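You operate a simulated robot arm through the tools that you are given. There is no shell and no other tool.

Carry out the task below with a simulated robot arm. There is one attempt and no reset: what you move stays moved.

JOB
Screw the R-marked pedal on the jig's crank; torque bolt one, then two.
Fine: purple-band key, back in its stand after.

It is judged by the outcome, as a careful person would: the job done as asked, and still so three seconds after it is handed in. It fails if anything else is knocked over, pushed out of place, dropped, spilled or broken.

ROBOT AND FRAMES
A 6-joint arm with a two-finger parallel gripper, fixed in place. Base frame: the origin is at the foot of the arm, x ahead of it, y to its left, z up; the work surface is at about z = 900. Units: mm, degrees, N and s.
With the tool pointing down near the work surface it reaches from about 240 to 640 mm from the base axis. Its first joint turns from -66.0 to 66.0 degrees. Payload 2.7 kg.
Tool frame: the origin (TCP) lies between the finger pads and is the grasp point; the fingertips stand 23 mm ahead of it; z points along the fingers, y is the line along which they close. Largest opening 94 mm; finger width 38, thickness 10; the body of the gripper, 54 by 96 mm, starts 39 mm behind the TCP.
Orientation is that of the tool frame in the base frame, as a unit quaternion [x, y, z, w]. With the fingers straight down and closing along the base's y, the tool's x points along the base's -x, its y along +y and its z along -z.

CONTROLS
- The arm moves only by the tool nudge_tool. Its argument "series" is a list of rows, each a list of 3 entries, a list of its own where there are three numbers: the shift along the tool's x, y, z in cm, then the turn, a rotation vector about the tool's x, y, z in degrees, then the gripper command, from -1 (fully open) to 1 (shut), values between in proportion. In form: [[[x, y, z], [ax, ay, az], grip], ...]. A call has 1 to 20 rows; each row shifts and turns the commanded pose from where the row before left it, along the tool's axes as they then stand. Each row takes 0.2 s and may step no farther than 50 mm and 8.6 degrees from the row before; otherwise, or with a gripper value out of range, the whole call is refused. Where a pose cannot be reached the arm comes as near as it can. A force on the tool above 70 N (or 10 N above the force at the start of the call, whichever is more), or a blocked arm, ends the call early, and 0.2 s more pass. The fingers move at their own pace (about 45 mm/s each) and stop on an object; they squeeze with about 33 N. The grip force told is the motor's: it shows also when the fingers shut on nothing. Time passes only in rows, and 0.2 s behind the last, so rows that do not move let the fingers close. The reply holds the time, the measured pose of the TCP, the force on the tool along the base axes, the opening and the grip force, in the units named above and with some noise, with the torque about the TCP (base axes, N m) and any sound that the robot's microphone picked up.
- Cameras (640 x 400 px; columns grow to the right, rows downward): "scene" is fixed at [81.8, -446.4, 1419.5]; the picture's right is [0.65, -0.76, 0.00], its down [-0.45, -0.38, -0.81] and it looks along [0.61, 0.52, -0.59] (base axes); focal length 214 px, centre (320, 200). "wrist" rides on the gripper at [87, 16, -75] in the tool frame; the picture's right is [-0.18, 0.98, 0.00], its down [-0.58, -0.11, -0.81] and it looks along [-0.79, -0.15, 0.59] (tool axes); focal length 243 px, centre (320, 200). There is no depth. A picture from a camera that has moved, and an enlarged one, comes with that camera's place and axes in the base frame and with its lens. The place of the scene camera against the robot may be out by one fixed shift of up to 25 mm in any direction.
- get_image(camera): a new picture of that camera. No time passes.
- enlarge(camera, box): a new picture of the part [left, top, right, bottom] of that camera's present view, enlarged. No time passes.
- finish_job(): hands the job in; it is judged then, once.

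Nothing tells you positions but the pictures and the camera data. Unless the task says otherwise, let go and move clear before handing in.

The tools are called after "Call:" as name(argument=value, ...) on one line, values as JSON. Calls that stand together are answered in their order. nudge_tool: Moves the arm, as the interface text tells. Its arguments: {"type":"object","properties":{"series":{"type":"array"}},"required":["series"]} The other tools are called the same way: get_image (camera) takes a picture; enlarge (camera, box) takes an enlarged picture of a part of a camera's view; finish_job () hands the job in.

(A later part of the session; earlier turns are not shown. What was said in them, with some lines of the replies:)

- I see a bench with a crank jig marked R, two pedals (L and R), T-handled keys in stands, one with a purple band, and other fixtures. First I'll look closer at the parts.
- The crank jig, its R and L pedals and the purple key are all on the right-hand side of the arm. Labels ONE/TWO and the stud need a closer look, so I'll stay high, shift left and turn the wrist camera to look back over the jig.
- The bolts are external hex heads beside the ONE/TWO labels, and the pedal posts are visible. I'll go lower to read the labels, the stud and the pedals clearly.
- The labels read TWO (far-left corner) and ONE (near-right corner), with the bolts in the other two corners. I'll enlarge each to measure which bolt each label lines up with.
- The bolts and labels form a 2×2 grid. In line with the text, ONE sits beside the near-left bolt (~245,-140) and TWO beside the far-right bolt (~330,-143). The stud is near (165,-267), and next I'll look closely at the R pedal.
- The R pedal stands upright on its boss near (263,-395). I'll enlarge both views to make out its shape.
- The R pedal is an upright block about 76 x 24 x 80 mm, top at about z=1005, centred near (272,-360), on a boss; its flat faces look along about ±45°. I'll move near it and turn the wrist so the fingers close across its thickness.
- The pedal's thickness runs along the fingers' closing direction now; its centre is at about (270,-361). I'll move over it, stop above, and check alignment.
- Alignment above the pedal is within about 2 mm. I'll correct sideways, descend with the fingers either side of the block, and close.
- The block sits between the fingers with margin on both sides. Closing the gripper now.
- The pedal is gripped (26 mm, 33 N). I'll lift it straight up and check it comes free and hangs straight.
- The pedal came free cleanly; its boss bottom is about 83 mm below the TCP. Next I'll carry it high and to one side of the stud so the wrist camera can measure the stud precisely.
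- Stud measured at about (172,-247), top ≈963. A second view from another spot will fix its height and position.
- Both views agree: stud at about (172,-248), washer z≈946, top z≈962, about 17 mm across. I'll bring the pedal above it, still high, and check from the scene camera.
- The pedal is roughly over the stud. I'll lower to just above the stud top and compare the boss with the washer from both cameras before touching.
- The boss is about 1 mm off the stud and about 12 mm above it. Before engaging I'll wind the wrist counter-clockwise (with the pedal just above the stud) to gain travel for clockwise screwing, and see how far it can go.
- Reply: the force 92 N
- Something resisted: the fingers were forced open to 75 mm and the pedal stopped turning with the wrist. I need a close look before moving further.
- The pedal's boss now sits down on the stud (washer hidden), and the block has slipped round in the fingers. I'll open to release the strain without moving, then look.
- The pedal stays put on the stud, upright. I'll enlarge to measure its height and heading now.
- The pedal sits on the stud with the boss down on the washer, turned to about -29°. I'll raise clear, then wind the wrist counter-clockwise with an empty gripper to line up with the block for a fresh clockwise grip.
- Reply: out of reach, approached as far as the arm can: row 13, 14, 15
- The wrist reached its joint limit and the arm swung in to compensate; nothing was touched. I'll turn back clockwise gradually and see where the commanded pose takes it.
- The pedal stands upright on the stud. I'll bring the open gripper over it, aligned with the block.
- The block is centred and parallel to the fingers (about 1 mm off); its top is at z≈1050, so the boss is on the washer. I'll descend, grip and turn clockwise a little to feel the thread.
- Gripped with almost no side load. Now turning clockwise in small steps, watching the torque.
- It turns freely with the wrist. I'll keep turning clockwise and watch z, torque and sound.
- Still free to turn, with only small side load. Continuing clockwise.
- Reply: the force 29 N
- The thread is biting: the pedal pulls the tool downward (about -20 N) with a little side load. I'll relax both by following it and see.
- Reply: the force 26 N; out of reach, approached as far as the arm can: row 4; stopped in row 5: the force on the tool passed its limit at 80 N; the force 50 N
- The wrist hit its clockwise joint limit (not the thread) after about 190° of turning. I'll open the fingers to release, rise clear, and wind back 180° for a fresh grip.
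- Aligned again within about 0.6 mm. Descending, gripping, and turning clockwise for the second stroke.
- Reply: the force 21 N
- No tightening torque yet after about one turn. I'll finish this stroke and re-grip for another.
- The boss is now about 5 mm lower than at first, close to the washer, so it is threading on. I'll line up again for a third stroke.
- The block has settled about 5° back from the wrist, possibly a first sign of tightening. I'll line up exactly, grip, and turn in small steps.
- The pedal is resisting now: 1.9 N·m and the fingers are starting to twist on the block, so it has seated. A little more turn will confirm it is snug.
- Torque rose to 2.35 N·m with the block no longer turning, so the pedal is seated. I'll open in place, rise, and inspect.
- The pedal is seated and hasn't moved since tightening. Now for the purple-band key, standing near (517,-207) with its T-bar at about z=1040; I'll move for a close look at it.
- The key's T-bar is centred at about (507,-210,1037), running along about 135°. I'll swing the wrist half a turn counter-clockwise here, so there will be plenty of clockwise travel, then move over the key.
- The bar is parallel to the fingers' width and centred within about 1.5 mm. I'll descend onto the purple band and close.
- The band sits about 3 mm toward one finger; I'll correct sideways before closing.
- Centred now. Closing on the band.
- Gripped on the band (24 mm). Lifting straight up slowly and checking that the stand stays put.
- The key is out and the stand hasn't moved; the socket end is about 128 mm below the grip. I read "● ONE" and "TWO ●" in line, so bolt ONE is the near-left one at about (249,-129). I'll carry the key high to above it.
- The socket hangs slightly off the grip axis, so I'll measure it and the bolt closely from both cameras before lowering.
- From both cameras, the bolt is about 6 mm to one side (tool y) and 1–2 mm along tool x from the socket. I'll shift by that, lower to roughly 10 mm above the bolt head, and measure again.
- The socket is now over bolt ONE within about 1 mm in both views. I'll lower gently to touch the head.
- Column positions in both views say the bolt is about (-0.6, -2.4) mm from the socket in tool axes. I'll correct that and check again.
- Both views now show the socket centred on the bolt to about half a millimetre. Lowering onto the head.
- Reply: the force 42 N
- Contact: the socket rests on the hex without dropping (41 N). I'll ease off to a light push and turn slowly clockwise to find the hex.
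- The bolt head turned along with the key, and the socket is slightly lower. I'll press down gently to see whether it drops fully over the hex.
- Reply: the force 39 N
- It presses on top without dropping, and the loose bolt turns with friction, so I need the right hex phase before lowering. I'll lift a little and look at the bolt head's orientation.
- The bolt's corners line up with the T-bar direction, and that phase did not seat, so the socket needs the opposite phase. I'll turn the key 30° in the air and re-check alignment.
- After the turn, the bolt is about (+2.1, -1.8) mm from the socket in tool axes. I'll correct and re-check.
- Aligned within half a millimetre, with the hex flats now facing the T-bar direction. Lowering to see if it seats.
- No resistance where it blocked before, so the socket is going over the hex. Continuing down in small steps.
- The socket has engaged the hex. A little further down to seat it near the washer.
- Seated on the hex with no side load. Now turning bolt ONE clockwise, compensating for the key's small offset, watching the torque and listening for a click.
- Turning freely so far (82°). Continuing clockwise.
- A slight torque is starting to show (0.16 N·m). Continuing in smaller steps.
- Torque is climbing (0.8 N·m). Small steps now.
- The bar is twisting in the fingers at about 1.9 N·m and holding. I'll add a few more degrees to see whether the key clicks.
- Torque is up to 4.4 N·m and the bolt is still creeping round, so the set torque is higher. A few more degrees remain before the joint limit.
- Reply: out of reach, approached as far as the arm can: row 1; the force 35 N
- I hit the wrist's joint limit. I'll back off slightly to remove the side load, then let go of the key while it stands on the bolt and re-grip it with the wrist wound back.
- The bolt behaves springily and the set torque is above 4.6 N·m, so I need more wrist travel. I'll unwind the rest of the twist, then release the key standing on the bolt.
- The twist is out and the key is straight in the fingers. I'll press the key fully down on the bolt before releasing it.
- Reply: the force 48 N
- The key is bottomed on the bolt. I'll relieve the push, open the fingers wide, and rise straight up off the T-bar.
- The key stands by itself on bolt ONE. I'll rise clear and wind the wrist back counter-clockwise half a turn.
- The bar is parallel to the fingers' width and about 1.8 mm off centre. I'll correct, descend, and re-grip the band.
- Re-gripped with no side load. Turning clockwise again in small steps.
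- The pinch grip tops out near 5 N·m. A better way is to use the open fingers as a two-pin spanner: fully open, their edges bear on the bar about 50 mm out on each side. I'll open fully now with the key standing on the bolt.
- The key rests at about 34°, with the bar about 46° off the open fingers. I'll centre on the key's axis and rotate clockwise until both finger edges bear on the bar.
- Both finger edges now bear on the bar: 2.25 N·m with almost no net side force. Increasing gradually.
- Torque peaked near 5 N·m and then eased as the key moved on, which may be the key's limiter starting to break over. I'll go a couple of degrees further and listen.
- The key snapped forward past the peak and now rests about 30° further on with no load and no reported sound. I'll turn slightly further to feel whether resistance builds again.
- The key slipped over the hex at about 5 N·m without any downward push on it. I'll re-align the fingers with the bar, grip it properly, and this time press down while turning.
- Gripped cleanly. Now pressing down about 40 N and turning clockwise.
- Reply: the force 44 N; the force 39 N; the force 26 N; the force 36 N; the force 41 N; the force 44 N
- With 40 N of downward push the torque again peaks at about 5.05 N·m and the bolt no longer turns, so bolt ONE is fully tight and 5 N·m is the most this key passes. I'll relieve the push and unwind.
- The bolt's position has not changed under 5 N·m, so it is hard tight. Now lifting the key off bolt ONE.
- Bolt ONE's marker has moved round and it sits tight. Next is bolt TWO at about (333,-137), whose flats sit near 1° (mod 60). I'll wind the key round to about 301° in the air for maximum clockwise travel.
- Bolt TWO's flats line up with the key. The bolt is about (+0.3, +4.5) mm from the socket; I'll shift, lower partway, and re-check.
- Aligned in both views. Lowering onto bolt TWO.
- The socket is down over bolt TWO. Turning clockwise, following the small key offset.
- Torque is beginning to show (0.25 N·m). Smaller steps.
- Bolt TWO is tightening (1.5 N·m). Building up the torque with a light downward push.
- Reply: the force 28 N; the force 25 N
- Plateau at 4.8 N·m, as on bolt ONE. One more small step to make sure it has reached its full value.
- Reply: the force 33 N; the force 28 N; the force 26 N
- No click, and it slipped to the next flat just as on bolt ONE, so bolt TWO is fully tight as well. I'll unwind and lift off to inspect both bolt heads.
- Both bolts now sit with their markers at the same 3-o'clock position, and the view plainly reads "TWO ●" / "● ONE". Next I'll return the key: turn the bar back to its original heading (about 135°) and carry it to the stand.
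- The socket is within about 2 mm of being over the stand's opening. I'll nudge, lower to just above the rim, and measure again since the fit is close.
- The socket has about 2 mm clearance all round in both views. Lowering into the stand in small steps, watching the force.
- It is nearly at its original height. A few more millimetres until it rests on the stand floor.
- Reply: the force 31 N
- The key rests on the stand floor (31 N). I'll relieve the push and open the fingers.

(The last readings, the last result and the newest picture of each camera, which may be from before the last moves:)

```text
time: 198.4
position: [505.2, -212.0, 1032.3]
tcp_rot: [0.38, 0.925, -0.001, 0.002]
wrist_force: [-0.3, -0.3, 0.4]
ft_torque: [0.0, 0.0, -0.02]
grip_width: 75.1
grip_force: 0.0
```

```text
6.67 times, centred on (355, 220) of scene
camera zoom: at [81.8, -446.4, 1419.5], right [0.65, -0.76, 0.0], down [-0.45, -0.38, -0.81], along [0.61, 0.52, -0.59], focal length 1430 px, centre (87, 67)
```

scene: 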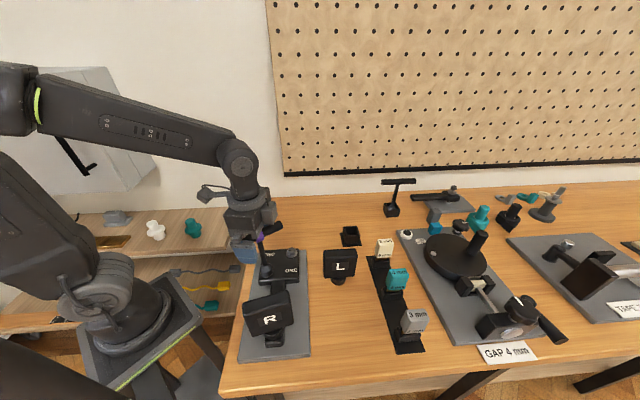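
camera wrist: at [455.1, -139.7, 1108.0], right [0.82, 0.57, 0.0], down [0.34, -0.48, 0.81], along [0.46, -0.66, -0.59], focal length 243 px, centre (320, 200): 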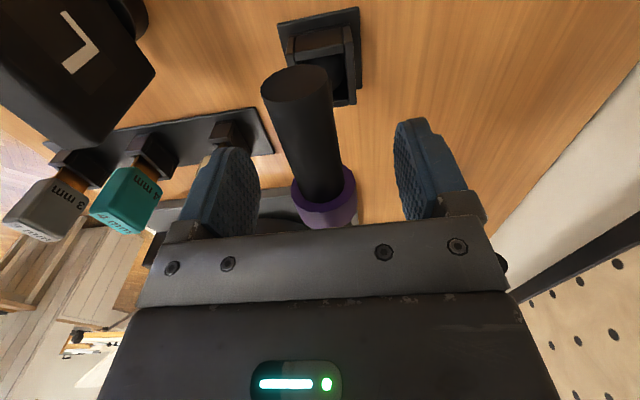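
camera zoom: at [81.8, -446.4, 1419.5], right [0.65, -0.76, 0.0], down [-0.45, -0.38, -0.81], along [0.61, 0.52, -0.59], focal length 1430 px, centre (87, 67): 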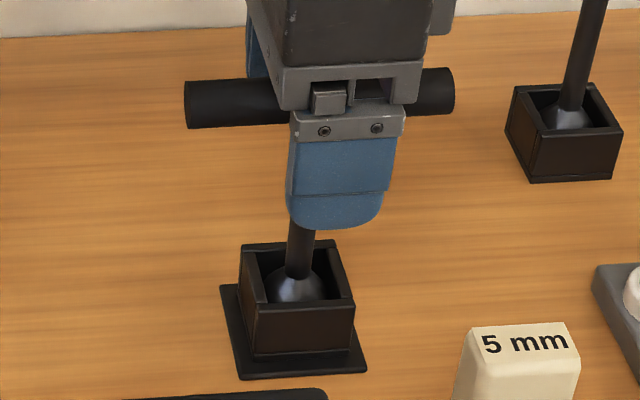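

The key stands in its stand. Rising straight up, clear of it.

Call:
nudge_tool(series=[[[0, 0, -1], [0, 0, 0], -0.6], [[0, 0, -2], [0, 0, 0], -0.6], [[0, 0, -3], [0, 0, 0], -0.6], [[0, 0, -4], [0, 0, 0], -0.6], [[0, 0, -4], [0, 0, 0], -0.6], [[0, 0, 0], [0, 0, 0], -0.6]])

Call:
get_image(camera="scene")

Call:
enlarge(camera="scene", box=[325, 190, 385, 250])

Call:
enlarge(camera="scene", box=[225, 235, 325, 365])

```text
time: 199.8
position: [504.1, -209.5, 1171.9]
tcp_rot: [0.379, 0.926, -0.001, 0.001]
wrist_force: [-0.6, -0.1, 0.1]
ft_torque: [0.01, 0.01, 0.01]
grip_width: 75.2
grip_force: 0.0
```

```text
taken
```

scene: 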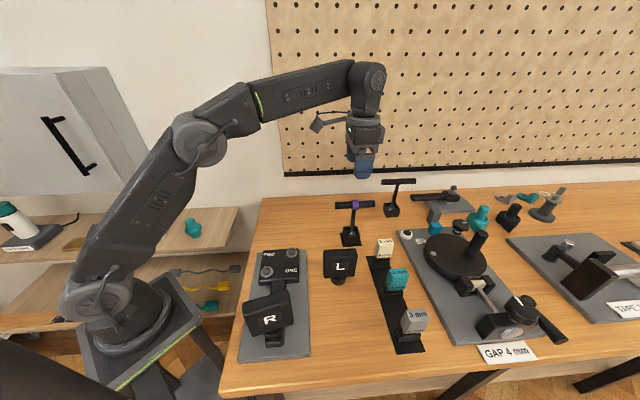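

```text
6.67 times, centred on (355, 220) of scene
camera zoom: at [81.8, -446.4, 1419.5], right [0.65, -0.76, 0.0], down [-0.45, -0.38, -0.81], along [0.61, 0.52, -0.59], focal length 1430 px, centre (87, 67)
```

zoom: 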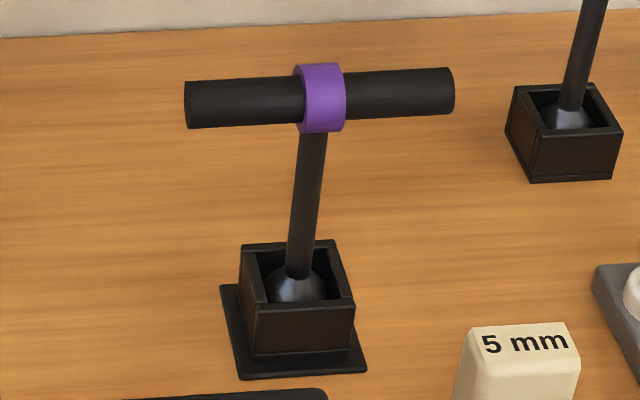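

```text
3.08 times, centred on (275, 300) of scene
camera zoom: at [81.8, -446.4, 1419.5], right [0.65, -0.76, 0.0], down [-0.45, -0.38, -0.81], along [0.61, 0.52, -0.59], focal length 660 px, centre (458, -108)
```

zoom: 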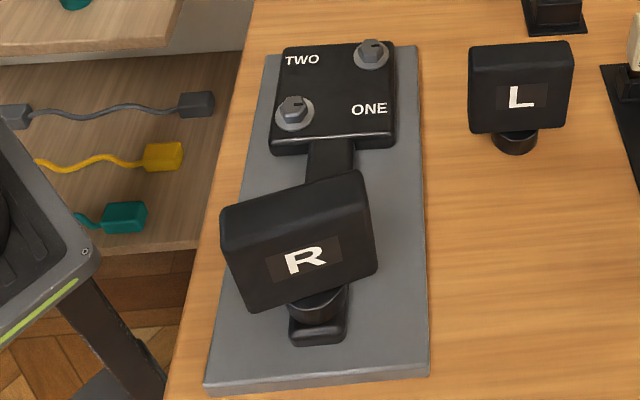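

Everything is back in place and the key sits exactly as it did originally. One last close look at the pedal's seat and the bolts before handing in.

Call:
enlarge(camera="scene", box=[250, 300, 300, 345])

Call:
enlarge(camera="scene", box=[370, 170, 530, 360])

```text
8.89 times, centred on (275, 322) of scene
camera zoom: at [81.8, -446.4, 1419.5], right [0.65, -0.76, 0.0], down [-0.45, -0.38, -0.81], along [0.61, 0.52, -0.59], focal length 1906 px, centre (720, -889)
```

zoom: 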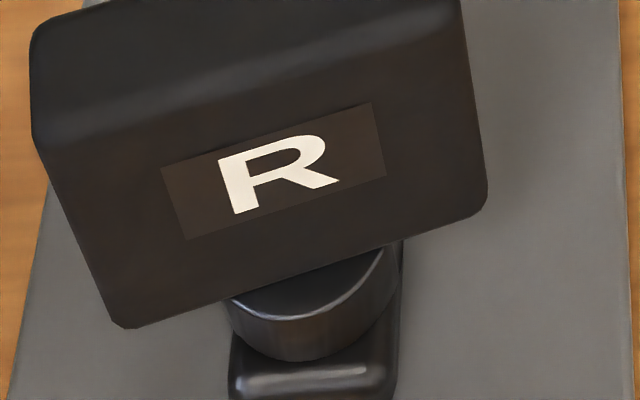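

```text
2.11 times, centred on (450, 265) of scene
camera zoom: at [81.8, -446.4, 1419.5], right [0.65, -0.76, 0.0], down [-0.45, -0.38, -0.81], along [0.61, 0.52, -0.59], focal length 452 px, centre (46, 63)
```

zoom: 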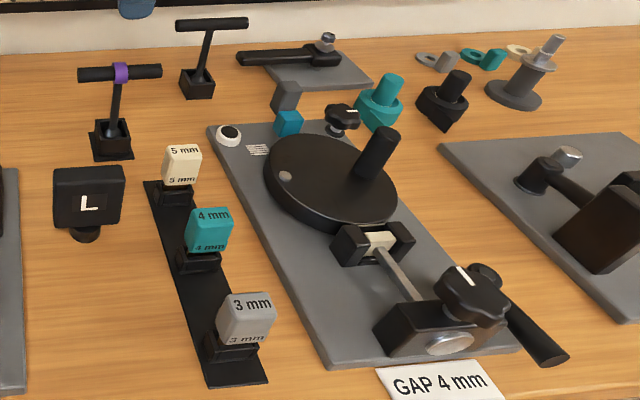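

Call:
finish_job()

```text
The job is handed in.
```

The job is handed in: the R pedal is on the jig's crank, both bolts are tight, and the purple-band key is back in its stand. I can't confirm the bolts reached their set torque, because the key never clicked.

- **Pedal:** I turned it clockwise about one full turn until the boss reached the washer. It held without moving at 2.35 N·m. During the first alignment it slipped in the gripper and dropped onto the stud before I threaded it.
- **Bolts:** I did bolt ONE first, then TWO. Torque peaked at about 5.1 N·m on ONE and 4.8 N·m on TWO. On both, the socket then slipped over the hex instead of turning the bolt further. Both markers stopped at the same angle, so I took both bolts as fully tight.
- **Which bolt is which:** the labels don't sit directly beside the bolts. I took each label to belong to the bolt in line with its text, so ONE is the bolt nearer the pedal and TWO is the one diagonally opposite. If the labels are meant the other way, the order is reversed.
- **Everything else:** the camera views show nothing else on the bench moved or knocked over.
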